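You operate a simulated robot arm through the tools that you are given. There is no shell and no other tool. Be economical: measure what you need, move in short steps, check, and stop when the job is done.

Carry out the task below with a simulated robot arm. There is one attempt and no reset: what you move stays moved.

Task
Reset the counter, turn the force dial to about 20, then drive two white housings in one run.
Fine: in the grey fixture, A-47 under the yellow clamp, A-75 under the red clamp, both shut.

The check looks at the end state, three seconds after you hand in, the way a careful person would. Anything else that was tipped, shoved, dropped, spilled or broken makes it a failure.

Robot
A 6-joint arm with a two-finger parallel gripper on a trunk, on a base that drives. Base frame: it is fixed to the floor where the robot stands at the start and does not move with it; the origin is under the middle of the robot, x ahead of it, y to its left, z up. Lengths are in m, angles in degrees, forces in N, time in s.
With the tool pointing down near the work surface it reaches from about 0.2 to 0.84 m from the robot's upright axis, wherever it stands. Its first joint turns from -166.0 to 166.0 degrees. Places, roughly: force dial of the trial machine [0.6, 0.9, 1.2]; nest by the red clamp of the grey fixture [0.3, 0.5, 0.8]; nest by the yellow clamp of the grey fixture [0.3, 0.6, 0.8]; red clamp of the black fixture [0.5, -0.4, 0.2]; red clamp of the grey fixture [0.3, 0.4, 0.8]; start button of the trial machine [0.3, 0.3, 0.7]; torque controller [0.5, 0.1, 0.8]; trial machine [0.5, 0.6, 0.7]; yellow clamp of the black fixture [0.5, -0.2, 0.2]; yellow clamp of the grey fixture [0.3, 0.6, 0.8]; yellow reset button [0.5, 0, 0.8]. Payload 3.91 kg.
The TCP is the grasp point between the finger pads, 0.03 m short of the fingertips. In the tool frame z runs along the fingers and y along their closing line. The gripper opens to 0.11 m. The fingers are 0.02 m wide and 0.01 m thick; the gripper's body (0.048 by 0.112 m) begins 0.055 m behind the TCP.
Orientation is told as [roll, pitch, yaw] about the base's x, y, z axes, in that order, counted from this pose: with the fingers straight down and closing along the base's y, the tool's x points along the base's -x, its y along +y and its z along -z.

Tools
- The arm moves only by the tool step_arm. Its arguments are lists of equal length, an entry for each row: "xyz": the shift along the base's x, y, z in units of 20 mm (1.0 is 20 mm), a list of three; "rotation": the turn, a rotation vector about the base's x, y, z in units of 8 degrees (1.0 is 8 degrees), a list of three; "grip": the opening, from 0 (shut) to 1 (fully open). In form: {"xyz": [[tx, ty, tz], ...], "rotation": [[ax, ay, az], ...], "grip": [grip, ...]}. A call has 1 to 10 rows; each row shifts and turns the commanded pose from where the row before left it. A call with a number of a shift or a turn outside -1 to 1 is refused whole. Rows are played at 5 a second. More than 0.05 m and 8.6 degrees between two rows, or a gripper value outside its range, and nothing of the call is played. Where a pose cannot be reached the arm comes as near as it can. A force on the tool above 90 N (or 10 N above the force at the start of the call, whichever is more), or a blocked arm, ends the call early, and 0.2 s more pass. Each finger travels about 0.108 m/s and halts on what it meets, pressing with about 28 N; the grip force reading is that of the motor and also rises with nothing between the fingers. The clock runs only during rows and for 0.2 s after the last one: add rows that do not move to give the fingers time. The reply holds the time, the measured pose of the TCP, the force on the tool along the base axes, the opening and the grip force, in the units named above and with some noise, with the torque about the TCP (base axes, N m) and any sound that the robot's microphone picked up.
- Cameras (640 x 400 px; columns grow to the right, rows downward): "scene" is now at [-0.0919, 0.0265, 1.4774]; the picture's right is [0.30, -0.96, 0.00], its down [-0.64, -0.20, -0.74] and it looks along [0.71, 0.22, -0.67] (base axes); focal length 244 px, centre (320, 200). "wrist" rides on the gripper at [0.077, 0.007, -0.114] in the tool frame; the picture's right is [-0.09, 1.00, 0.00], its down [-0.80, -0.07, -0.59] and it looks along [-0.59, -0.05, 0.80] (tool axes); focal length 270 px, centre (320, 200). There is no depth. A picture from a camera that has moved, and an enlarged one, comes with that camera's place and axes in the base frame and with its lens.
- get_image(camera): a new picture of that camera. It takes no simulated time.
- slide_trunk(by): slides the trunk up (or, below 0, down) by that many m; the arm and the scene camera ride with it, the base frame stays. It gives what a move gives, with no picture.
- base_move(legs): drives the robot by 1 to 6 legs, each [ahead, left, turn to the left] in m, m and degrees, along the robot's own axes; the way and the turn of a leg run together, so that a leg with both is an arc; at most 1.5 m and 180 degrees a leg. The arm and the cameras ride along, it lands a little off, and it stops where it bumps. It gives what a move gives.
- aim_head(pan, tilt): turns the head with the scene camera to pan (to the left, within 86 degrees either way) and tilt (down, from -29 to 69), counted from straight ahead of the robot. It gives what a move gives.
- enlarge(camera, box): a new picture of the part [left, top, right, bottom] of that camera's present view, enlarged. It takes no simulated time.
- sign_off(): hands the job in; it is judged then, once.

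Go step by step. Nothing tells you exact positions but the pictures and the camera data: compare them with the known pose of the tool, close in by small moves and look again before you grip or let go. The budget is 120 turns and 82 pictures, counting those below and the enlarged ones. Unless the task says otherwise, let go and move clear before handing in.

The tools are called by a JSON object that holds its "fn" and its "kwargs". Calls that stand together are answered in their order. step_arm: Moves the arm, as the interface text tells. Its arguments: {"type":"object","properties":{"xyz":{"type":"array","items":{"type":"array","items":{"type":"number"}}},"rotation":{"type":"array","items":{"type":"array","items":{"type":"number"}}},"grip":{"type":"array","items":{"type":"number"}}},"required":["xyz","rotation","grip"]} The other tools are called the same way: slide_trunk (by) slides the trunk up or down; base_move (legs) drives the base; aim_head (pan, tilt) turns the head that bears the scene camera; get_image (camera) takes a picture; enlarge (camera, box) takes an enlarged picture of a part of a camera's view; sign_off () hands the job in.

At the start:

```text
clock: 0.0
ee_pos: [0.2479, 0.3627, 1.3045]
ee_rot: [0.0, -0.1, 0.0]
force: [-0.5, 0.2, -0.2]
ft_torque: [0.03, -0.03, 0.01]
gripper_width: 0.1098
grasp_force: 0.1
trunk travel left (down, up): [-0.425, 0.115]
robot x, y, heading: [0.0013, 0.0021, 0.3]
head pan, tilt: [17.2, 42.4]
```

scene: 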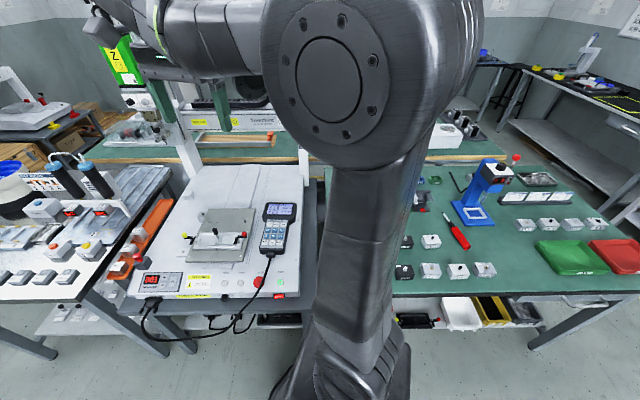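
wrist: 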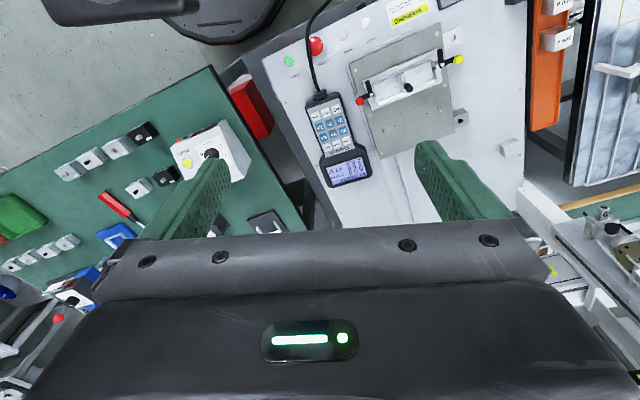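

I see the trial machine with the grey fixture to the left-front, a bench to the right with housings and a torque controller. I'll look closer before moving.

{"fn": "enlarge", "kwargs": {"camera": "wrist", "box": [230, 0, 550, 200]}}

{"fn": "enlarge", "kwargs": {"camera": "wrist", "box": [0, 90, 280, 265]}}

{"fn": "enlarge", "kwargs": {"camera": "scene", "box": [380, 130, 640, 300]}}

{"fn": "enlarge", "kwargs": {"camera": "scene", "box": [0, 130, 320, 330]}}

```text
2.00 times, centred on (390, 100) of wrist
camera zoom: at [0.1695, 0.3672, 1.4205], right [0.09, 1.0, 0.0], down [0.8, -0.07, 0.59], along [0.59, -0.05, -0.8], focal length 541 px, centre (180, 400)
```

zoom: 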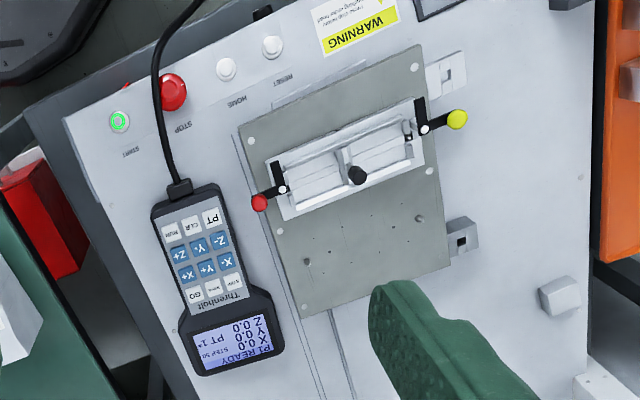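

```text
2.29 times, centred on (140, 178) of wrist
camera zoom: at [0.1695, 0.3672, 1.4205], right [0.09, 1.0, 0.0], down [0.8, -0.07, 0.59], along [0.59, -0.05, -0.8], focal length 618 px, centre (731, 251)
```

zoom: 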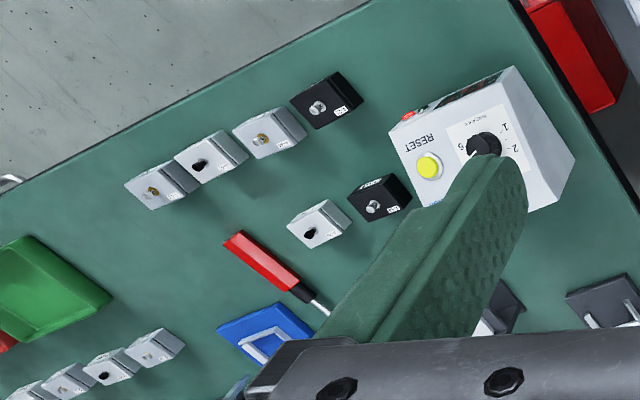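

```text
2.35 times, centred on (510, 215) of scene
camera zoom: at [-0.0919, 0.0265, 1.4774], right [0.3, -0.96, 0.0], down [-0.64, -0.2, -0.74], along [0.71, 0.22, -0.67], focal length 573 px, centre (-127, 165)
```

zoom: 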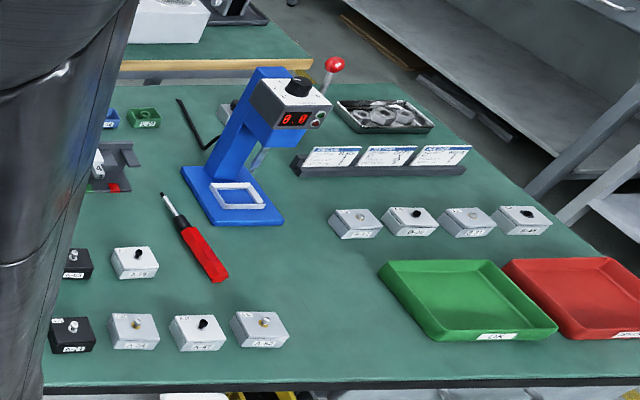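

```text
2.00 times, centred on (160, 230) of scene
camera zoom: at [-0.0919, 0.0265, 1.4774], right [0.3, -0.96, 0.0], down [-0.64, -0.2, -0.74], along [0.71, 0.22, -0.67], focal length 487 px, centre (640, 140)
```

zoom: 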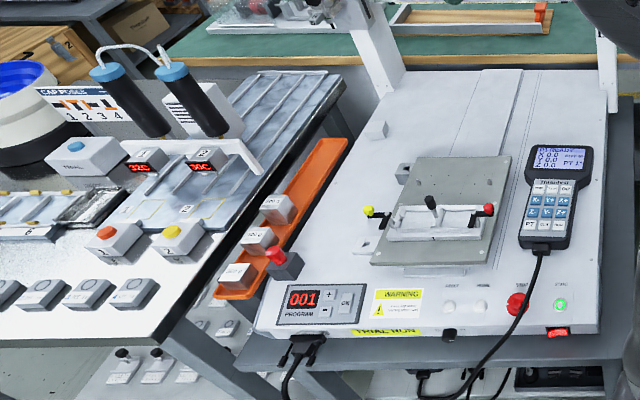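

The torque controller with the yellow reset sits at right; the white housings are spread in two rows. I'll look at the trial machine head/dial next and read labels.

{"fn": "aim_head", "kwargs": {"pan": 60, "tilt": 20}}

{"fn": "get_image", "kwargs": {"camera": "scene"}}

{"fn": "enlarge", "kwargs": {"camera": "wrist", "box": [40, 100, 160, 210]}}

```text
clock: 1.1
ee_pos: [0.2459, 0.3619, 1.3066]
ee_rot: [-0.1, 0.0, 0.1]
force: [0.5, -0.4, -0.4]
ft_torque: [0.01, -0.01, 0.0]
gripper_width: 0.1101
grasp_force: 0.2
trunk travel left (down, up): [-0.425, 0.115]
robot x, y, heading: [-0.0007, 0.0009, -0.1]
head pan, tilt: [60.0, 20.0]
```

```text
75 pictures are left
camera scene: at [-0.1249, 0.0824, 1.5122], right [0.87, -0.5, 0.0], down [-0.17, -0.3, -0.94], along [0.47, 0.81, -0.34], focal length 244 px, centre (320, 200)
```

scene: 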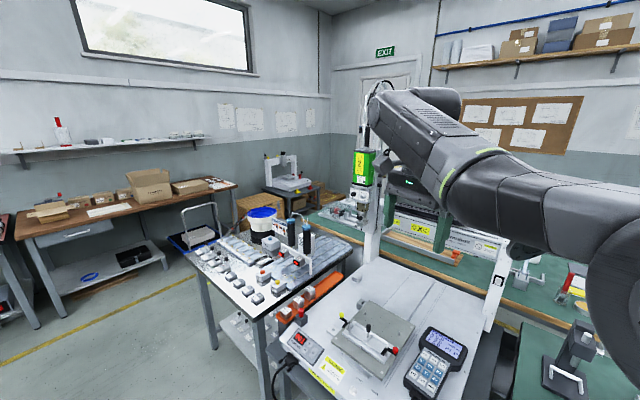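

```text
3.64 times, centred on (100, 155) of wrist
camera zoom: at [0.1695, 0.3672, 1.4205], right [0.09, 1.0, 0.0], down [0.8, -0.07, 0.59], along [0.59, -0.05, -0.8], focal length 983 px, centre (1120, 364)
```

zoom: 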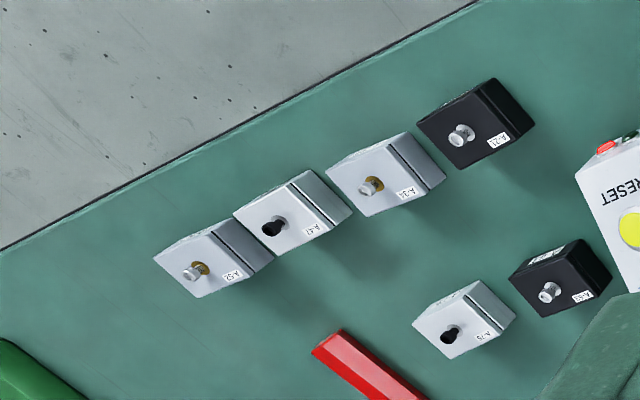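

Labels read: front row A-52, A-47, A-34, A-21(black); back A-75 and a black one. Now I look closely at the fixture, head and dial.

{"fn": "enlarge", "kwargs": {"camera": "scene", "box": [260, 290, 480, 400]}}

{"fn": "enlarge", "kwargs": {"camera": "scene", "box": [320, 80, 480, 280]}}

```text
2.91 times, centred on (370, 345) of scene
camera zoom: at [-0.1249, 0.0824, 1.5122], right [0.87, -0.5, 0.0], down [-0.17, -0.3, -0.94], along [0.47, 0.81, -0.34], focal length 708 px, centre (174, -222)
```

zoom: 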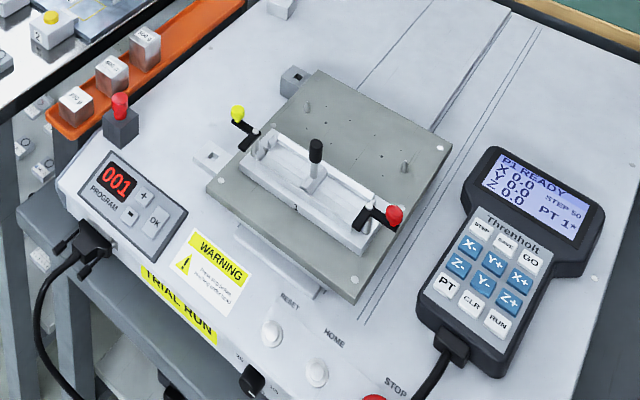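

```text
2.00 times, centred on (400, 180) of scene
camera zoom: at [-0.1249, 0.0824, 1.5122], right [0.87, -0.5, 0.0], down [-0.17, -0.3, -0.94], along [0.47, 0.81, -0.34], focal length 487 px, centre (160, 240)
```

zoom: 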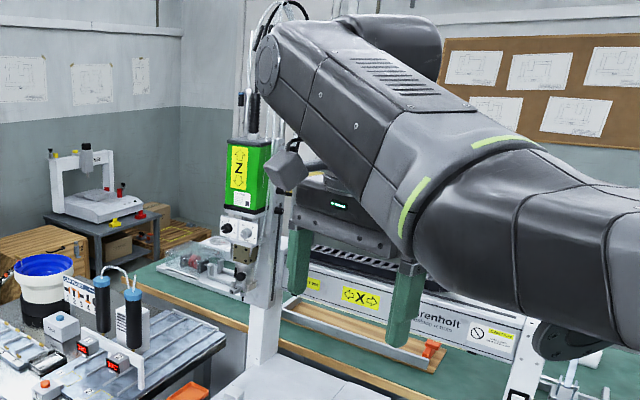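

The dial is on the head under the green Z-motor; the bench and machine are turned about 17.5° left. I'll bring the wrist camera down over the grey fixture for a close look.

{"fn": "step_arm", "kwargs": {"xyz": [[-0.4, 0.6, -1], [-0.4, 0.6, -1], [-0.4, 0.6, -1], [-0.4, 0.6, -1], [-0.4, 0.6, -1], [-0.4, 0.6, -1], [-0.4, 0.6, -1], [-0.4, 0.6, -1], [-0.4, 0.6, -1], [-0.4, 0.6, -1]], "rotation": [[0, 0, 0.22], [0, 0, 0.22], [0, 0, 0.22], [0, 0, 0.22], [0, 0, 0.22], [0, 0, 0.22], [0, 0, 0.22], [0, 0, 0.22], [0, 0, 0.22], [0, 0, 0.22]], "grip": [1, 1, 1, 1, 1, 1, 1, 1, 1, 1]}}

{"fn": "get_image", "kwargs": {"camera": "wrist"}}

{"fn": "aim_head", "kwargs": {"pan": 54, "tilt": 12}}

{"fn": "enlarge", "kwargs": {"camera": "scene", "box": [240, 100, 440, 260]}}

```text
clock: 3.3
ee_pos: [0.1658, 0.4835, 1.1034]
ee_rot: [0.0, -0.1, 17.7]
force: [-0.1, 0.5, -0.5]
ft_torque: [0.0, -0.01, -0.01]
gripper_width: 0.1101
grasp_force: 0.0
trunk travel left (down, up): [-0.425, 0.115]
robot x, y, heading: [0.0019, -0.0025, -0.0]
head pan, tilt: [60.0, 20.0]
```

```text
71 pictures are left
camera wrist: at [0.0897, 0.4649, 1.2192], right [-0.22, 0.98, 0.0], down [0.78, 0.18, 0.59], along [0.58, 0.13, -0.8], focal length 270 px, centre (320, 200)
```

wrist: 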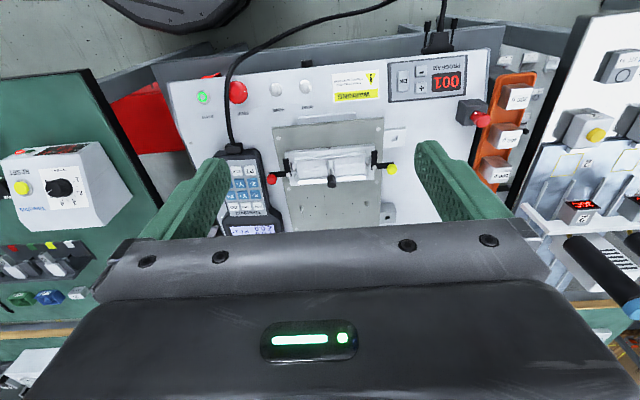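

```text
clock: 4.0
ee_pos: [0.167, 0.4831, 1.1046]
ee_rot: [0.0, 0.0, 17.6]
force: [-0.4, 0.7, 0.1]
ft_torque: [0.02, 0.01, 0.0]
gripper_width: 0.1099
grasp_force: 0.1
trunk travel left (down, up): [-0.425, 0.115]
robot x, y, heading: [0.0013, 0.0032, -0.1]
head pan, tilt: [54.0, 12.0]
```

```text
2.50 times, centred on (340, 180) of scene
camera zoom: at [-0.1168, 0.0773, 1.5252], right [0.81, -0.59, 0.0], down [-0.12, -0.17, -0.98], along [0.57, 0.79, -0.21], focal length 609 px, centre (270, 250)
```

zoom: 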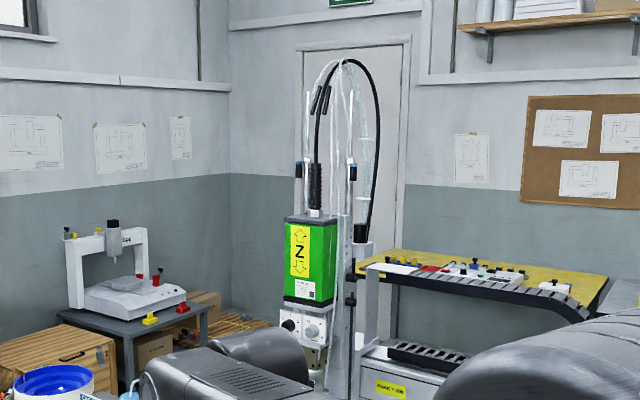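

The fixture is in view. Enlarging it and the dial.

{"fn": "enlarge", "kwargs": {"camera": "wrist", "box": [250, 110, 410, 210]}}

{"fn": "enlarge", "kwargs": {"camera": "scene", "box": [320, 195, 370, 235]}}

{"fn": "enlarge", "kwargs": {"camera": "wrist", "box": [0, 60, 260, 240]}}

```text
4.00 times, centred on (330, 160) of wrist
camera zoom: at [0.0901, 0.4645, 1.2195], right [-0.22, 0.98, 0.0], down [0.78, 0.18, 0.59], along [0.58, 0.13, -0.8], focal length 1081 px, centre (280, 360)
```

zoom: 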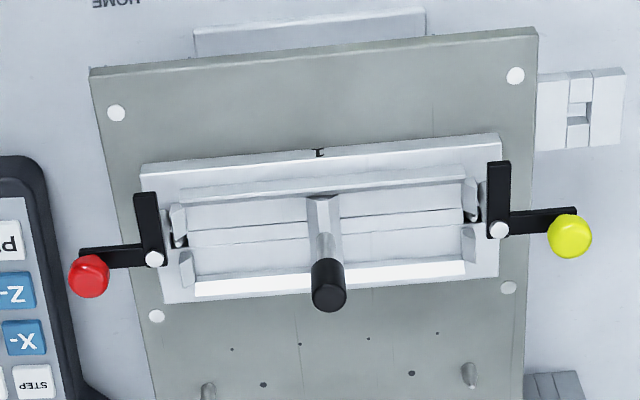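

```text
10.00 times, centred on (345, 215) of scene
camera zoom: at [-0.1168, 0.0773, 1.5252], right [0.81, -0.59, 0.0], down [-0.12, -0.17, -0.98], along [0.57, 0.79, -0.21], focal length 2435 px, centre (70, 50)
```

zoom: 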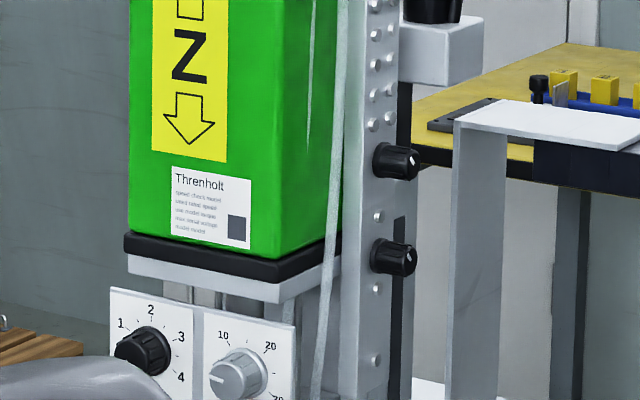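

```text
2.22 times, centred on (130, 150) of wrist
camera zoom: at [0.0901, 0.4645, 1.2195], right [-0.22, 0.98, 0.0], down [0.78, 0.18, 0.59], along [0.58, 0.13, -0.8], focal length 601 px, centre (742, 311)
```

zoom: 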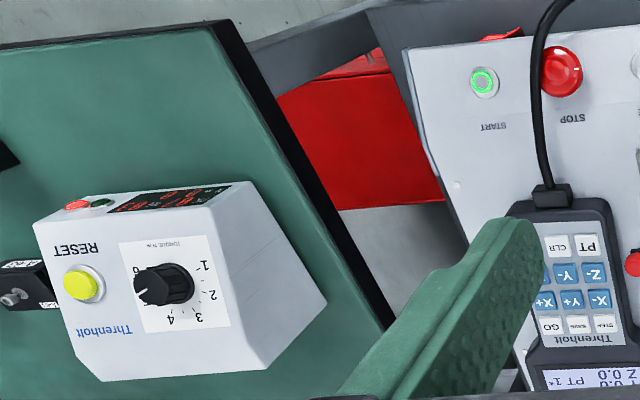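

The silver dial marked 10/20/30 on the head is the force dial. I'll lower the wrist camera for a closer look at the nest and clamp levers.

{"fn": "step_arm", "kwargs": {"xyz": [[0.4, 0.15, -1], [0.4, 0.15, -1], [0.4, 0.15, -1], [0.4, 0.15, -1], [0.4, 0.15, -1], [0.4, 0.15, -1], [0.4, 0.15, -1], [0.4, 0.15, -0.5]], "rotation": [[0, 0, 0], [0, 0, 0], [0, 0, 0], [0, 0, 0], [0, 0, 0], [0, 0, 0], [0, 0, 0], [0, 0, 0]], "grip": [1, 1, 1, 1, 1, 1, 1, 1]}}

{"fn": "enlarge", "kwargs": {"camera": "wrist", "box": [180, 60, 480, 245]}}

```text
clock: 5.8
ee_pos: [0.2311, 0.5046, 0.9552]
ee_rot: [0.0, 0.1, 17.7]
force: [-0.8, -0.6, 0.4]
ft_torque: [0.0, -0.01, -0.02]
gripper_width: 0.11
grasp_force: 0.2
trunk travel left (down, up): [-0.425, 0.115]
robot x, y, heading: [0.0008, 0.0039, 0.2]
head pan, tilt: [54.0, 12.0]
```

```text
2.13 times, centred on (330, 152) of wrist
camera zoom: at [0.1553, 0.4878, 1.07], right [-0.22, 0.98, 0.0], down [0.78, 0.18, 0.59], along [0.58, 0.13, -0.8], focal length 577 px, centre (299, 301)
```

zoom: 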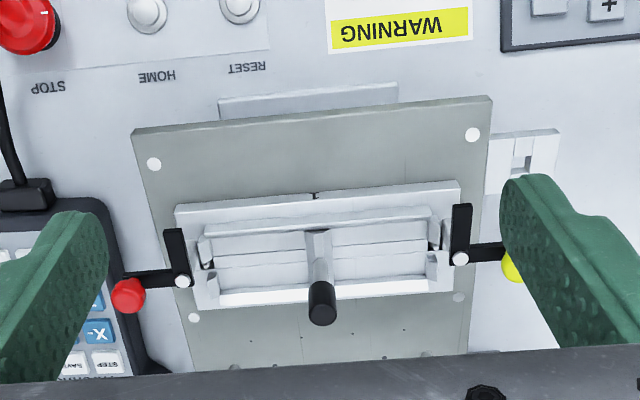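

The nest is a divided pocket with pivots about (0.34,0.465) and (0.30,0.61). Next I move the wrist camera over the right bench to view the controller and housings.

{"fn": "step_arm", "kwargs": {"xyz": [[0, -1, 1], [0, -1, 1], [0, -1, 1], [0, -1, 1], [0, -1, 0.5], [0, -1, 0], [0, -1, 0], [0, -1, 0], [0, -1, 0], [0, -1, 0]], "rotation": [[0, 0, 0], [0, 0, 0], [0, 0, 0], [0, 0, 0], [0, 0, 0], [0, 0, 0], [0, 0, 0], [0, 0, 0], [0, 0, 0], [0, 0, 0]], "grip": [1, 1, 1, 1, 1, 1, 1, 1, 1, 1]}}

{"fn": "step_arm", "kwargs": {"xyz": [[0.2, -1, 0], [0.2, -1, 0], [0.2, -1, 0], [0.2, -1, 0], [0.2, -1, 0], [0.2, -1, 0], [0.2, -1, 0], [0.2, -1, 0], [0.2, -1, 0], [0.2, -1, 0]], "rotation": [[0, 0, 0], [0, 0, 0], [0, 0, 0], [0, 0, 0], [0, 0, 0], [0, 0, 0], [0, 0, 0], [0, 0, 0], [0, 0, 0], [0, 0, 0]], "grip": [1, 1, 1, 1, 1, 1, 1, 1, 1, 1]}}

{"fn": "step_arm", "kwargs": {"xyz": [[0, -1, 0], [0, -1, 0], [0, -1, 0], [0, -1, 0], [0, -1, 0], [0, -1, 0], [0, -1, 0], [0, -1, 0], [0, 0, 0]], "rotation": [[0, 0, 0], [0, 0, 0], [0, 0, 0], [0, 0, 0], [0, 0, 0], [0, 0, 0], [0, 0, 0], [0, 0, 0], [0, 0, 0]], "grip": [1, 1, 1, 1, 1, 1, 1, 1, 1]}}

{"fn": "get_image", "kwargs": {"camera": "wrist"}}

```text
clock: 8.0
ee_pos: [0.232, 0.3054, 1.0446]
ee_rot: [0.0, 0.0, 17.7]
force: [0.9, -0.5, 0.3]
ft_torque: [0.03, 0.02, 0.0]
gripper_width: 0.11
grasp_force: 0.0
trunk travel left (down, up): [-0.425, 0.115]
robot x, y, heading: [-0.0026, -0.0017, -0.1]
head pan, tilt: [54.0, 12.0]
```

```text
clock: 10.2
ee_pos: [0.2704, 0.1047, 1.0451]
ee_rot: [0.0, 0.0, 17.7]
force: [0.0, -0.3, -0.6]
ft_torque: [0.02, -0.01, 0.01]
gripper_width: 0.1102
grasp_force: 0.1
trunk travel left (down, up): [-0.425, 0.115]
robot x, y, heading: [0.0025, -0.006, -0.0]
head pan, tilt: [54.0, 12.0]
```

```text
clock: 12.2
ee_pos: [0.2709, -0.0534, 1.0446]
ee_rot: [-0.1, -0.1, 17.7]
force: [1.0, 0.2, 1.1]
ft_torque: [-0.02, 0.01, 0.02]
gripper_width: 0.1101
grasp_force: 0.1
trunk travel left (down, up): [-0.425, 0.115]
robot x, y, heading: [0.002, 0.003, -0.1]
head pan, tilt: [54.0, 12.0]
```

```text
65 pictures are left
camera wrist: at [0.1956, -0.0718, 1.161], right [-0.22, 0.98, 0.0], down [0.78, 0.18, 0.6], along [0.58, 0.13, -0.8], focal length 270 px, centre (320, 200)
```

wrist: 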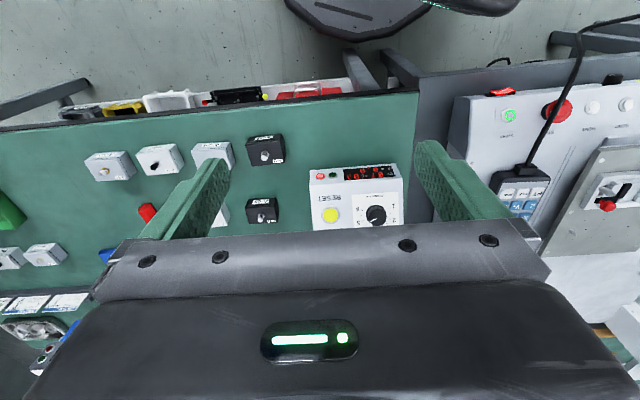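

{"fn": "enlarge", "kwargs": {"camera": "wrist", "box": [230, 130, 420, 240]}}

{"fn": "aim_head", "kwargs": {"pan": -10, "tilt": 45}}

{"fn": "get_image", "kwargs": {"camera": "scene"}}

```text
3.37 times, centred on (325, 185) of wrist
camera zoom: at [0.1956, -0.0718, 1.161], right [-0.22, 0.98, 0.0], down [0.78, 0.18, 0.6], along [0.58, 0.13, -0.8], focal length 910 px, centre (303, 250)
```

zoom: 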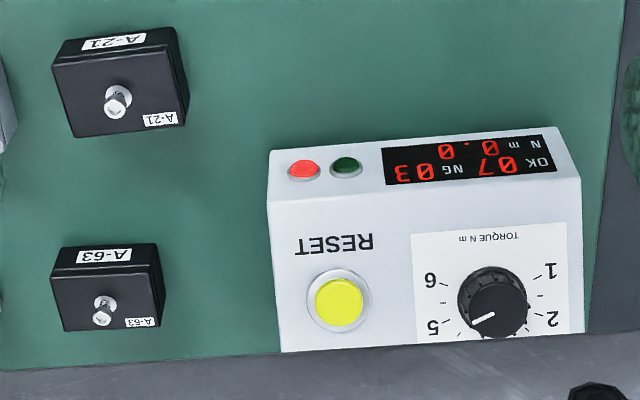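

```text
clock: 13.5
ee_pos: [0.2717, -0.0534, 1.0453]
ee_rot: [0.0, 0.0, 17.7]
force: [-0.5, 0.4, -0.2]
ft_torque: [0.0, -0.01, -0.01]
gripper_width: 0.1098
grasp_force: 0.0
trunk travel left (down, up): [-0.425, 0.115]
robot x, y, heading: [0.0012, -0.0013, 0.1]
head pan, tilt: [-10.0, 45.0]
```

```text
63 pictures are left
camera scene: at [-0.0914, -0.0124, 1.4736], right [-0.17, -0.98, 0.0], down [-0.7, 0.12, -0.71], along [0.7, -0.12, -0.71], focal length 244 px, centre (320, 200)
```

scene: 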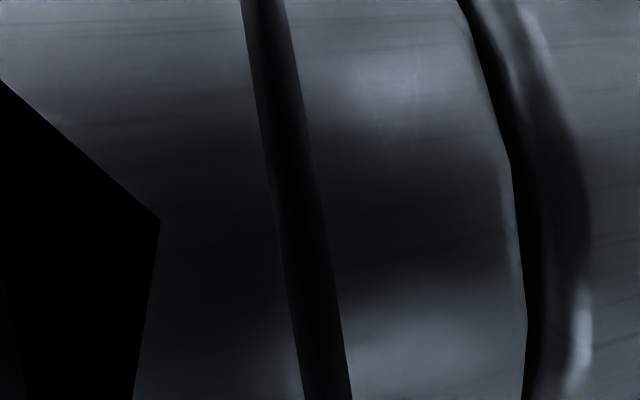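

Counter shows OK 07 / NG 03; two views put the yellow button top at about (0.4645, 0.0076, 0.823). I'll close the fingers and hover above it.

{"fn": "step_arm", "kwargs": {"xyz": [[0.96, 0.305, -0.65], [0.96, 0.305, -0.65], [0.96, 0.305, -0.65], [0.96, 0.305, -0.65], [0.96, 0.305, -0.65], [0.96, 0.305, -0.65], [0.96, 0.305, -0.65], [0.96, 0.305, -0.65], [0.96, 0.305, -0.65], [0.98, 0.305, -0.65]], "rotation": [[0, 0, 0], [0, 0, 0], [0, 0, 0], [0, 0, 0], [0, 0, 0], [0, 0, 0], [0, 0, 0], [0, 0, 0], [0, 0, 0], [0, 0, 0]], "grip": [0, 0, 0, 0, 0, 0, 0, 0, 0, 0]}}

{"fn": "get_image", "kwargs": {"camera": "wrist"}}

```text
clock: 15.7
ee_pos: [0.4634, 0.0071, 0.9146]
ee_rot: [0.0, 0.1, 17.6]
force: [0.0, -0.5, 0.4]
ft_torque: [0.0, -0.01, -0.02]
gripper_width: 0.0
grasp_force: 28.6
trunk travel left (down, up): [-0.425, 0.115]
robot x, y, heading: [-0.0008, -0.0009, 0.3]
head pan, tilt: [-10.0, 45.0]
```

```text
62 pictures are left
camera wrist: at [0.3876, -0.0111, 1.0302], right [-0.22, 0.98, 0.0], down [0.79, 0.18, 0.59], along [0.58, 0.13, -0.8], focal length 270 px, centre (320, 200)
```

wrist: 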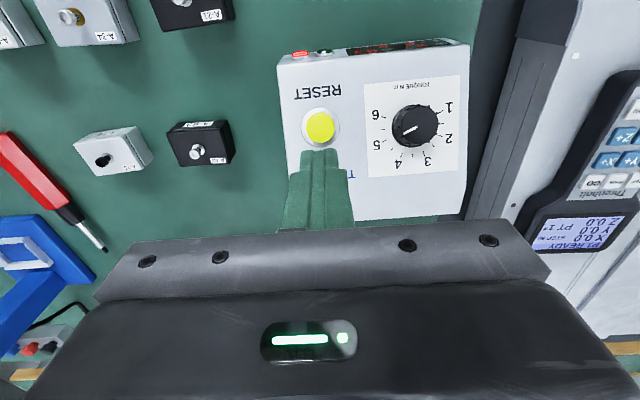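

The fingertips line up over the button. Pressing down gently.

{"fn": "step_arm", "kwargs": {"xyz": [[0, 0, -1], [0, 0, -1], [0, 0, -0.6], [0, 0, -0.25], [0, 0, -0.25], [0, 0, -0.2], [0, 0, 0]], "rotation": [[0, 0, 0], [0, 0, 0], [0, 0, 0], [0, 0, 0], [0, 0, 0], [0, 0, 0], [0, 0, 0]], "grip": [0, 0, 0, 0, 0, 0, 0]}}

{"fn": "enlarge", "kwargs": {"camera": "wrist", "box": [260, 20, 480, 160]}}

```text
clock: 17.3
ee_pos: [0.4633, 0.0058, 0.8487]
ee_rot: [0.0, -0.2, 17.7]
force: [-0.6, -0.8, 18.9]
ft_torque: [0.06, -0.15, 0.0]
gripper_width: 0.0002
grasp_force: 28.1
trunk travel left (down, up): [-0.425, 0.115]
robot x, y, heading: [-0.0018, 0.0021, 0.2]
head pan, tilt: [-10.0, 45.0]
heard: click
```

```text
2.86 times, centred on (370, 90) of wrist
camera zoom: at [0.3868, -0.0118, 0.9647], right [-0.22, 0.98, 0.0], down [0.78, 0.18, 0.6], along [0.58, 0.13, -0.8], focal length 772 px, centre (177, 514)
```

zoom: 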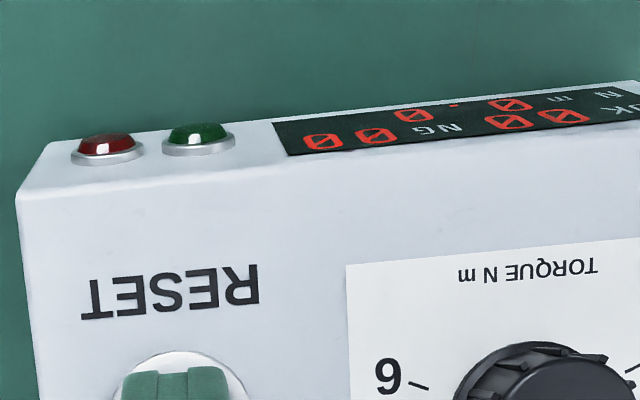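

Counter now reads OK 00 / NG 00 after a click. I'll rise and move over A-75 / A-47 to measure the housings.

{"fn": "step_arm", "kwargs": {"xyz": [[0, 0, 1], [0, 0, 1], [0, 0, 1], [0, 0, 1], [0, -1, 0.3], [0, -1, 0], [0, -1, 0], [0, -1, 0], [0, -1, 0], [0, -1, 0]], "rotation": [[0, 0, 0], [0, 0, 0], [0, 0, 0], [0, 0, 0], [0, 0, 0], [0, 0, 0], [0, 0, 0], [0, 0, 0], [0, 0, 0], [0, 0, 0]], "grip": [0, 0, 0, 0, 0, 0, 0, 0, 0, 0]}}

{"fn": "step_arm", "kwargs": {"xyz": [[-0.2, -1, 0], [-0.2, -1, 0], [-0.2, -1, 0], [-0.2, -1, 0], [-0.2, -1, 0]], "rotation": [[0, 0, 0], [0, 0, 0], [0, 0, 0], [0, 0, 0], [0, 0, 0]], "grip": [0.3, 0.3, 0.3, 0.3, 0.3]}}

{"fn": "get_image", "kwargs": {"camera": "wrist"}}

```text
clock: 19.5
ee_pos: [0.4631, -0.1156, 0.9354]
ee_rot: [0.0, 0.0, 17.6]
force: [0.3, 0.3, -0.6]
ft_torque: [0.0, 0.01, 0.01]
gripper_width: 0.0002
grasp_force: 28.5
trunk travel left (down, up): [-0.425, 0.115]
robot x, y, heading: [-0.0004, -0.0019, 0.0]
head pan, tilt: [-10.0, 45.0]
```

```text
clock: 20.7
ee_pos: [0.4416, -0.2128, 0.9342]
ee_rot: [0.0, 0.0, 17.8]
force: [0.1, -0.3, 0.7]
ft_torque: [-0.02, 0.02, -0.01]
gripper_width: 0.033
grasp_force: 0.0
trunk travel left (down, up): [-0.425, 0.115]
robot x, y, heading: [0.0021, -0.0016, 0.1]
head pan, tilt: [-10.0, 45.0]
```

```text
60 pictures are left
camera wrist: at [0.3663, -0.2312, 1.0511], right [-0.22, 0.98, 0.0], down [0.78, 0.18, 0.6], along [0.58, 0.13, -0.8], focal length 270 px, centre (320, 200)
```

wrist: 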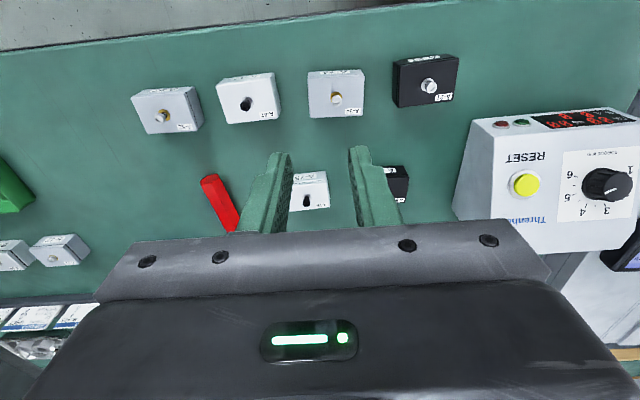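

{"fn": "enlarge", "kwargs": {"camera": "wrist", "box": [200, 50, 420, 220]}}

```text
2.35 times, centred on (310, 135) of wrist
camera zoom: at [0.3663, -0.2312, 1.0511], right [-0.22, 0.98, 0.0], down [0.78, 0.18, 0.6], along [0.58, 0.13, -0.8], focal length 636 px, centre (344, 353)
```

zoom: 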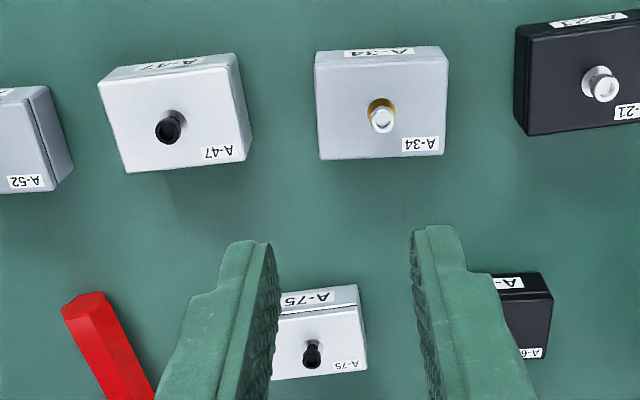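

A-47 and A-75 are roughly 57×40×25 mm blocks aligned with the bench. Before choosing the grip, I look at the nest profile with the head camera.

{"fn": "aim_head", "kwargs": {"pan": 50, "tilt": 45}}

{"fn": "enlarge", "kwargs": {"camera": "scene", "box": [240, 130, 400, 230]}}

```text
clock: 22.0
ee_pos: [0.4417, -0.2121, 0.9349]
ee_rot: [0.0, 0.0, 17.7]
force: [0.3, 0.1, -0.2]
ft_torque: [0.0, 0.0, -0.01]
gripper_width: 0.0331
grasp_force: 0.1
trunk travel left (down, up): [-0.425, 0.115]
robot x, y, heading: [0.0017, 0.0017, 0.1]
head pan, tilt: [50.0, 45.0]
```

```text
4.00 times, centred on (320, 180) of scene
camera zoom: at [-0.1191, 0.0639, 1.4736], right [0.77, -0.64, 0.0], down [-0.46, -0.54, -0.71], along [0.45, 0.54, -0.71], focal length 974 px, centre (320, 280)
```

zoom: 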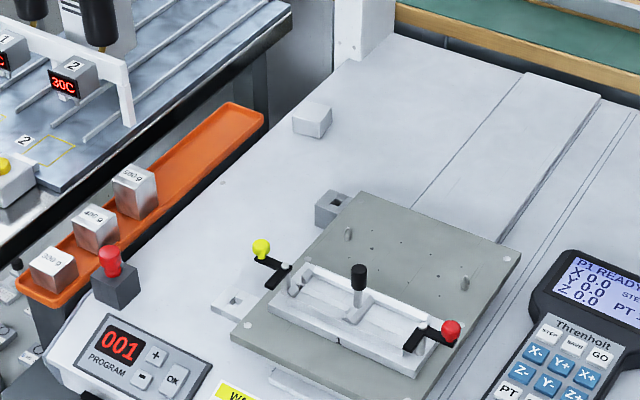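

Post top is about z 0.845, clamp knobs about 0.82, so a front-back grip on the upper part of the housings fits. I'll turn the gripper 90° and move over A-75.

{"fn": "step_arm", "kwargs": {"xyz": [[0.5, 0.1, 0], [0.5, 0.1, 0], [0.5, 0.1, 0], [0.5, 0.1, 0], [0.5, 0.1, 0], [0.5, 0.1, 0], [0.5, 0.1, 0], [0.5, 0.1, 0], [0.5, 0.1, 0], [0.5, 0.1, 0]], "rotation": [[0, 0, -0.9], [0, 0, -0.9], [0, 0, -0.9], [0, 0, -0.9], [0, 0, -0.9], [0, 0, -0.9], [0, 0, -0.9], [0, 0, -0.9], [0, 0, -0.9], [0, 0, -0.9]], "grip": [1, 1, 1, 1, 1, 1, 1, 1, 1, 1]}}

{"fn": "step_arm", "kwargs": {"xyz": [[0.1, 0, 0], [0.1, 0, 0], [0, 0, 0]], "rotation": [[0, 0, -0.75], [0, 0, -0.75], [0, 0, -0.75]], "grip": [1, 1, 1]}}

{"fn": "get_image", "kwargs": {"camera": "wrist"}}

```text
clock: 24.2
ee_pos: [0.5421, -0.1932, 0.9344]
ee_rot: [0.0, 0.0, -54.5]
force: [0.5, -0.4, -0.6]
ft_torque: [0.01, 0.03, 0.0]
gripper_width: 0.1098
grasp_force: 0.0
trunk travel left (down, up): [-0.425, 0.115]
robot x, y, heading: [0.001, 0.0023, -0.1]
head pan, tilt: [50.0, 45.0]
```

```text
clock: 25.0
ee_pos: [0.5481, -0.1944, 0.9351]
ee_rot: [0.1, 0.0, -72.3]
force: [-0.8, 0.1, 0.0]
ft_torque: [-0.01, 0.0, 0.0]
gripper_width: 0.1099
grasp_force: 0.1
trunk travel left (down, up): [-0.425, 0.115]
robot x, y, heading: [-0.0009, -0.0003, 0.0]
head pan, tilt: [50.0, 45.0]
```

```text
57 pictures are left
camera wrist: at [0.5304, -0.1192, 1.0508], right [0.98, 0.22, 0.0], down [0.17, -0.78, 0.59], along [0.13, -0.58, -0.8], focal length 270 px, centre (320, 200)
```

wrist: 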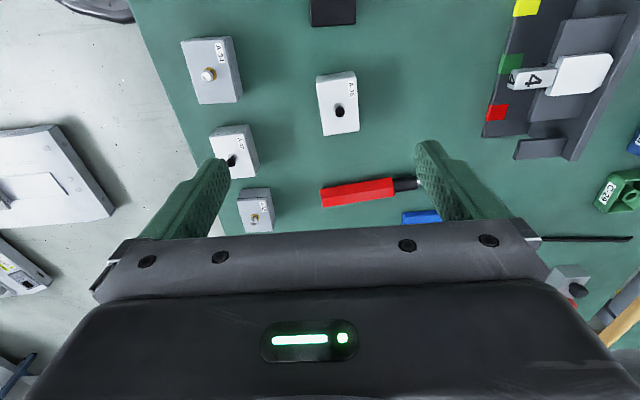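

A-75 appears centred near (0.568, -0.200). I'll shift over it and descend partway, then look again.

{"fn": "step_arm", "kwargs": {"xyz": [[0.5, -0.12, -0.8], [0.5, -0.13, -0.8], [0, 0, -0.9], [0, 0, -0.9]], "rotation": [[0, 0, 0], [0, 0, 0], [0, 0, 0], [0, 0, 0]], "grip": [1, 1, 1, 1]}}

{"fn": "get_image", "kwargs": {"camera": "wrist"}}

```text
clock: 26.0
ee_pos: [0.5683, -0.1984, 0.8685]
ee_rot: [0.0, 0.0, -72.3]
force: [-0.4, -1.5, 0.3]
ft_torque: [0.0, 0.02, -0.03]
gripper_width: 0.1099
grasp_force: 0.0
trunk travel left (down, up): [-0.425, 0.115]
robot x, y, heading: [0.0003, -0.0001, -0.1]
head pan, tilt: [50.0, 45.0]
```

```text
56 pictures are left
camera wrist: at [0.5509, -0.1237, 0.9831], right [0.98, 0.22, 0.0], down [0.18, -0.78, 0.59], along [0.13, -0.58, -0.8], focal length 270 px, centre (320, 200)
```

wrist: 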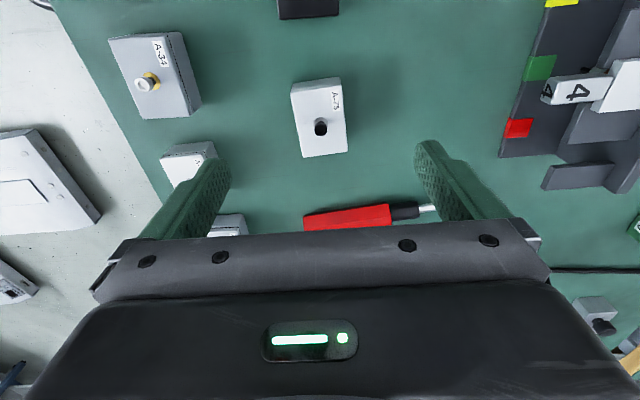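

The two views agree: A-75 centre (0.568, -0.199), top about z 0.768. Descending and gripping its upper part.

{"fn": "step_arm", "kwargs": {"xyz": [[0, 0, -1], [0, 0, -1], [0, 0, -1], [0, 0, -1], [0, 0, -0.2], [0, 0, 0], [0, 0, 0], [0, 0, 0], [0, 0, 0], [0, 0, 0]], "rotation": [[0, 0, 0], [0, 0, 0], [0, 0, 0], [0, 0, 0], [0, 0, 0], [0, 0, 0], [0, 0, 0], [0, 0, 0], [0, 0, 0], [0, 0, 0]], "grip": [1, 1, 1, 1, 1, 0, 0, 0, 0, 0]}}

{"fn": "get_image", "kwargs": {"camera": "wrist"}}

```text
clock: 28.2
ee_pos: [0.5681, -0.1981, 0.7827]
ee_rot: [-0.1, 0.0, -72.4]
force: [1.2, 0.0, 1.4]
ft_torque: [0.01, -0.12, 0.01]
gripper_width: 0.0395
grasp_force: 28.1
trunk travel left (down, up): [-0.425, 0.115]
robot x, y, heading: [0.002, 0.0024, -0.1]
head pan, tilt: [50.0, 45.0]
```

```text
55 pictures are left
camera wrist: at [0.5502, -0.1241, 0.8988], right [0.98, 0.22, 0.0], down [0.18, -0.78, 0.59], along [0.13, -0.58, -0.8], focal length 270 px, centre (320, 200)
```

wrist: 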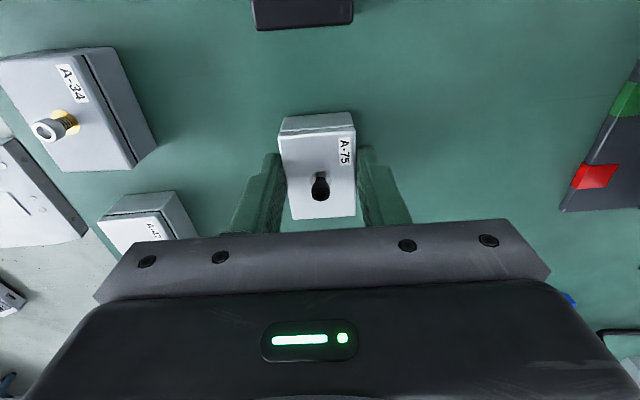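

A-75 is held at 39.5 mm width. Lifting and carrying it toward the red nest.

{"fn": "step_arm", "kwargs": {"xyz": [[0, 0, 0.5], [0, 0, 1], [0, 0, 1], [0, 0, 1], [0, 0, 1], [0, 0, 1], [0, 0, 1], [0, 0, 1], [0, 0, 1], [-0.3, 1, 0]], "rotation": [[0, 0, 0], [0, 0, 0], [0, 0, 0], [0, 0, 0], [0, 0, 0], [0, 0, 0], [0, 0, 0], [0, 0, 0], [0, 0, 0], [0, 0, 0]], "grip": [0, 0, 0, 0, 0, 0, 0, 0, 0, 0]}}

{"fn": "step_arm", "kwargs": {"xyz": [[-0.33, 1, 0], [-0.33, 1, 0], [-0.33, 1, 0], [-0.33, 1, 0], [-0.33, 1, 0], [-0.33, 1, 0], [-0.33, 1, 0], [-0.33, 1, 0], [-0.33, 1, 0], [-0.33, 1, 0]], "rotation": [[0, 0, 0], [0, 0, 0], [0, 0, 0], [0, 0, 0], [0, 0, 0], [0, 0, 0], [0, 0, 0], [0, 0, 0], [0, 0, 0], [0, 0, 0]], "grip": [0, 0, 0, 0, 0, 0, 0, 0, 0, 0]}}

{"fn": "step_arm", "kwargs": {"xyz": [[-0.33, 1, 0], [-0.33, 1, 0], [-0.33, 1, 0], [-0.33, 1, 0], [-0.33, 1, 0], [-0.33, 1, 0], [-0.33, 1, 0], [-0.33, 1, 0], [-0.33, 1, 0], [-0.33, 1, 0]], "rotation": [[0, 0, 0], [0, 0, 0], [0, 0, 0], [0, 0, 0], [0, 0, 0], [0, 0, 0], [0, 0, 0], [0, 0, 0], [0, 0, 0], [0, 0, 0]], "grip": [0, 0, 0, 0, 0, 0, 0, 0, 0, 0]}}

{"fn": "step_arm", "kwargs": {"xyz": [[-0.33, 1, 0], [-0.33, 1, 0], [-0.33, 1, 0], [-0.33, 1, 0], [-0.33, 1, 0], [-0.33, 1, 0], [-0.33, 1, 0], [-0.33, 1, 0], [-0.33, 1, 0], [-0.33, 1, 0]], "rotation": [[0, 0, 0], [0, 0, 0], [0, 0, 0], [0, 0, 0], [0, 0, 0], [0, 0, 0], [0, 0, 0], [0, 0, 0], [0, 0, 0], [0, 0, 0]], "grip": [0, 0, 0, 0, 0, 0, 0, 0, 0, 0]}}

{"fn": "get_image", "kwargs": {"camera": "wrist"}}

```text
clock: 30.4
ee_pos: [0.5612, -0.1777, 0.9515]
ee_rot: [0.1, 0.0, -72.3]
force: [0.2, -0.6, 0.2]
ft_torque: [-0.01, 0.0, -0.02]
gripper_width: 0.0001
grasp_force: 28.7
trunk travel left (down, up): [-0.425, 0.115]
robot x, y, heading: [-0.0001, -0.0002, 0.1]
head pan, tilt: [50.0, 45.0]
```

```text
clock: 32.6
ee_pos: [0.4944, 0.0225, 0.9536]
ee_rot: [0.1, 0.0, -72.2]
force: [-0.8, -0.1, 0.6]
ft_torque: [-0.01, -0.03, -0.01]
gripper_width: 0.0002
grasp_force: 27.5
trunk travel left (down, up): [-0.425, 0.115]
robot x, y, heading: [-0.001, 0.0014, 0.1]
head pan, tilt: [50.0, 45.0]
```

```text
clock: 34.8
ee_pos: [0.4285, 0.2223, 0.9534]
ee_rot: [-0.1, 0.0, -72.3]
force: [-0.2, 0.2, -0.6]
ft_torque: [0.03, 0.0, 0.01]
gripper_width: 0.0001
grasp_force: 27.9
trunk travel left (down, up): [-0.425, 0.115]
robot x, y, heading: [0.0014, -0.0034, 0.1]
head pan, tilt: [50.0, 45.0]
```

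```text
clock: 37.0
ee_pos: [0.3633, 0.4226, 0.9526]
ee_rot: [0.1, 0.0, -72.3]
force: [0.4, 0.3, 0.0]
ft_torque: [-0.02, 0.02, 0.0]
gripper_width: 0.0002
grasp_force: 28.4
trunk travel left (down, up): [-0.425, 0.115]
robot x, y, heading: [0.0009, -0.0026, -0.1]
head pan, tilt: [50.0, 45.0]
```

```text
54 pictures are left
camera wrist: at [0.3459, 0.4965, 1.0682], right [0.98, 0.22, 0.0], down [0.18, -0.78, 0.59], along [0.13, -0.58, -0.8], focal length 270 px, centre (320, 200)
```

wrist: 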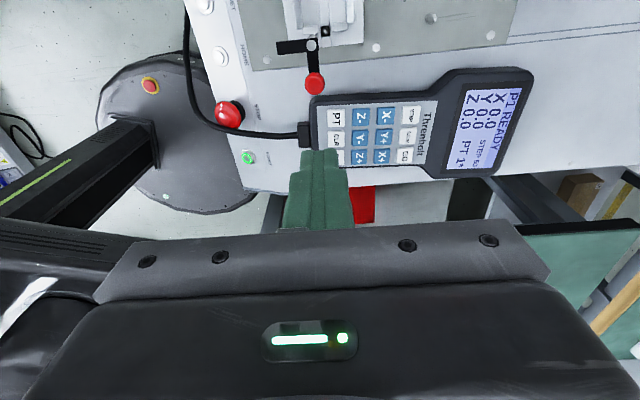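

The block slipped out during the lift (width reads 0). I check where it is now.

{"fn": "aim_head", "kwargs": {"pan": -17, "tilt": 40}}

{"fn": "get_image", "kwargs": {"camera": "scene"}}

```text
clock: 38.4
ee_pos: [0.3639, 0.421, 0.9533]
ee_rot: [0.0, 0.0, -72.3]
force: [-0.4, -1.0, -0.1]
ft_torque: [0.0, 0.0, 0.0]
gripper_width: 0.0002
grasp_force: 28.3
trunk travel left (down, up): [-0.425, 0.115]
robot x, y, heading: [0.0001, -0.0013, -0.1]
head pan, tilt: [-17.0, 40.0]
```

```text
53 pictures are left
camera scene: at [-0.0901, -0.023, 1.4808], right [-0.29, -0.96, 0.0], down [-0.61, 0.19, -0.77], along [0.73, -0.22, -0.64], focal length 244 px, centre (320, 200)
```

scene: 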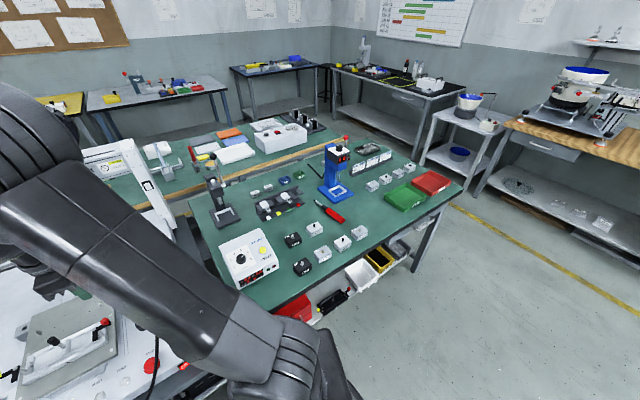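

{"fn": "enlarge", "kwargs": {"camera": "scene", "box": [270, 190, 390, 280]}}

{"fn": "enlarge", "kwargs": {"camera": "wrist", "box": [220, 0, 460, 150]}}

```text
4.44 times, centred on (330, 235) of scene
camera zoom: at [-0.0901, -0.023, 1.4808], right [-0.29, -0.96, 0.0], down [-0.61, 0.19, -0.77], along [0.73, -0.22, -0.64], focal length 1082 px, centre (276, 44)
```

zoom: 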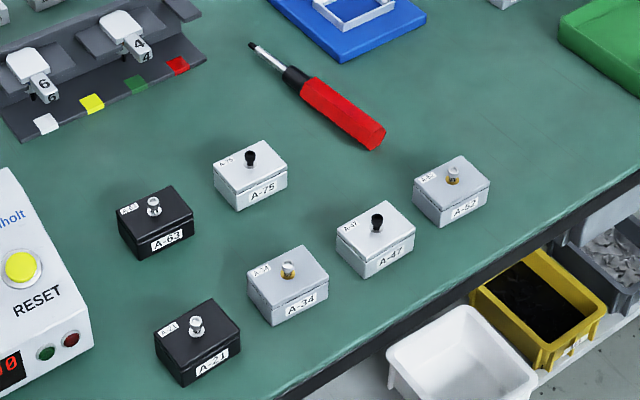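

```text
2.67 times, centred on (340, 75) of wrist
camera zoom: at [0.3461, 0.4959, 1.0682], right [0.98, 0.22, 0.0], down [0.18, -0.78, 0.59], along [0.13, -0.58, -0.8], focal length 721 px, centre (267, 533)
```

zoom: 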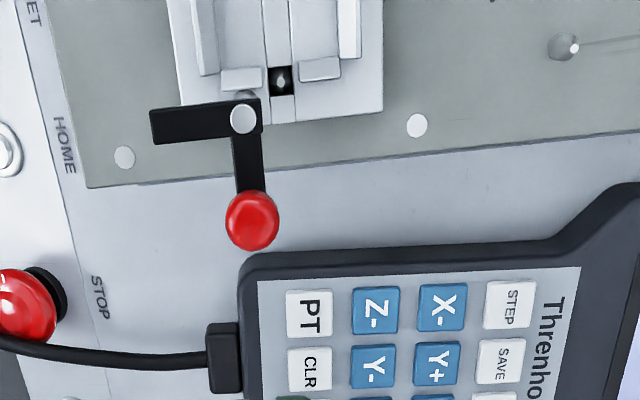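

A-75 is still standing in its place, undisturbed; I need a deeper grip. While here with an empty hand, I measure the red nest from straight above.

{"fn": "step_arm", "kwargs": {"xyz": [[-0.3, 0.8, 0], [-0.3, 0.8, 0], [-0.3, 0.8, 0], [-0.3, 0.8, 0]], "rotation": [[0, 0, 0], [0, 0, 0], [0, 0, 0], [0, 0, 0]], "grip": [0, 0, 0, 0]}}

{"fn": "enlarge", "kwargs": {"camera": "wrist", "box": [220, 10, 440, 150]}}

```text
clock: 39.4
ee_pos: [0.3397, 0.4869, 0.953]
ee_rot: [0.0, -0.1, -72.4]
force: [0.3, 0.2, -0.3]
ft_torque: [-0.01, 0.02, 0.0]
gripper_width: 0.0
grasp_force: 27.9
trunk travel left (down, up): [-0.425, 0.115]
robot x, y, heading: [-0.0005, -0.0002, 0.1]
head pan, tilt: [-17.0, 40.0]
```

```text
2.86 times, centred on (330, 80) of wrist
camera zoom: at [0.3228, 0.5603, 1.0679], right [0.98, 0.22, 0.0], down [0.18, -0.78, 0.6], along [0.13, -0.58, -0.8], focal length 772 px, centre (291, 543)
```

zoom: 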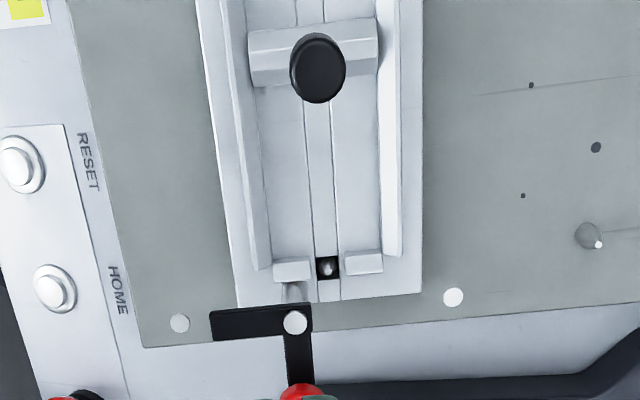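

The red nest spans from the post bar to the end stops, centred about (0.346, 0.508), snug for the housing. Going back to A-75, gripping deeper this time.

{"fn": "step_arm", "kwargs": {"xyz": [[0.333, -1, 0], [0.333, -1, 0], [0.333, -1, 0], [0.333, -1, 0], [0.333, -1, 0], [0.333, -1, 0], [0.333, -1, 0], [0.333, -1, 0], [0.333, -1, 0], [0.333, -1, 0]], "rotation": [[0, 0, 0], [0, 0, 0], [0, 0, 0], [0, 0, 0], [0, 0, 0], [0, 0, 0], [0, 0, 0], [0, 0, 0], [0, 0, 0], [0, 0, 0]], "grip": [0, 0, 0, 0, 0, 0, 0, 0, 0, 0]}}

{"fn": "step_arm", "kwargs": {"xyz": [[0.333, -1, 0], [0.333, -1, 0], [0.333, -1, 0], [0.333, -1, 0], [0.333, -1, 0], [0.333, -1, 0], [0.333, -1, 0], [0.333, -1, 0], [0.333, -1, 0], [0.333, -1, 0]], "rotation": [[0, 0, 0], [0, 0, 0], [0, 0, 0], [0, 0, 0], [0, 0, 0], [0, 0, 0], [0, 0, 0], [0, 0, 0], [0, 0, 0], [0, 0, 0]], "grip": [0, 0, 0, 0, 0, 0, 0, 0, 0, 0]}}

{"fn": "step_arm", "kwargs": {"xyz": [[0.333, -1, 0], [0.333, -1, 0], [0.333, -1, 0], [0.333, -1, 0], [0.333, -1, 0], [0.333, -1, 0], [0.333, -1, 0], [0.333, -1, 0], [0.333, -1, 0], [0.333, -1, 0]], "rotation": [[0, 0, 0], [0, 0, 0], [0, 0, 0], [0, 0, 0], [0, 0, 0], [0, 0, 0], [0, 0, 0], [0, 0, 0], [0, 0, 0], [0, 0, 0]], "grip": [1, 1, 1, 1, 1, 1, 1, 1, 1, 1]}}

{"fn": "step_arm", "kwargs": {"xyz": [[0.35, -1, 0], [0.35, -1, 0], [0.35, -1, 0], [0.35, -1, 0], [0.04, -0.27, -1], [0, 0, -1], [0, 0, -1], [0, 0, -1]], "rotation": [[0, 0, 0], [0, 0, 0], [0, 0, 0], [0, 0, 0], [0, 0, 0], [0, 0, 0], [0, 0, 0], [0, 0, 0]], "grip": [1, 1, 1, 1, 1, 1, 1, 1]}}

{"fn": "get_image", "kwargs": {"camera": "wrist"}}

```text
clock: 41.6
ee_pos: [0.4071, 0.2867, 0.954]
ee_rot: [-0.1, 0.1, -72.4]
force: [0.4, 0.2, 0.1]
ft_torque: [0.0, 0.02, -0.06]
gripper_width: 0.0002
grasp_force: 28.2
trunk travel left (down, up): [-0.425, 0.115]
robot x, y, heading: [-0.0009, 0.0024, 0.1]
head pan, tilt: [-17.0, 40.0]
```

```text
clock: 43.8
ee_pos: [0.4722, 0.0842, 0.9531]
ee_rot: [-0.1, 0.0, -72.3]
force: [0.1, -0.8, 0.1]
ft_torque: [0.0, 0.01, 0.04]
gripper_width: 0.0
grasp_force: 27.6
trunk travel left (down, up): [-0.425, 0.115]
robot x, y, heading: [0.0022, 0.0004, -0.1]
head pan, tilt: [-17.0, 40.0]
```

```text
clock: 46.0
ee_pos: [0.5398, -0.1145, 0.9535]
ee_rot: [0.0, 0.0, -72.3]
force: [0.6, 0.4, -0.1]
ft_torque: [0.0, 0.0, 0.03]
gripper_width: 0.1096
grasp_force: 0.1
trunk travel left (down, up): [-0.425, 0.115]
robot x, y, heading: [-0.0, -0.0024, -0.2]
head pan, tilt: [-17.0, 40.0]
```

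```text
clock: 47.8
ee_pos: [0.5693, -0.1996, 0.8728]
ee_rot: [0.0, 0.0, -72.3]
force: [-0.7, 0.1, -0.4]
ft_torque: [-0.01, -0.01, 0.0]
gripper_width: 0.1099
grasp_force: 0.1
trunk travel left (down, up): [-0.425, 0.115]
robot x, y, heading: [-0.0016, -0.0016, -0.1]
head pan, tilt: [-17.0, 40.0]
```

```text
49 pictures are left
camera wrist: at [0.5518, -0.1262, 0.9878], right [0.98, 0.22, 0.0], down [0.18, -0.78, 0.59], along [0.13, -0.58, -0.8], focal length 270 px, centre (320, 200)
```

wrist: 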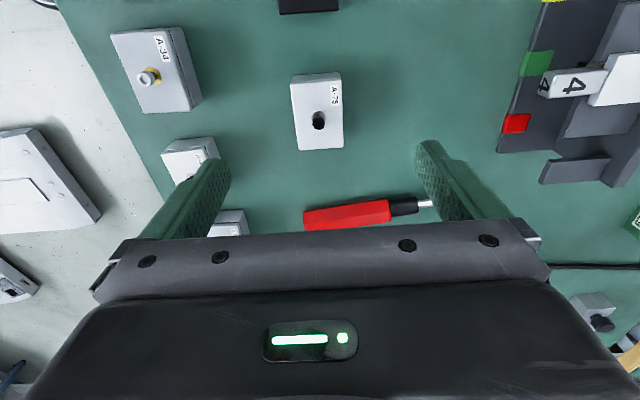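

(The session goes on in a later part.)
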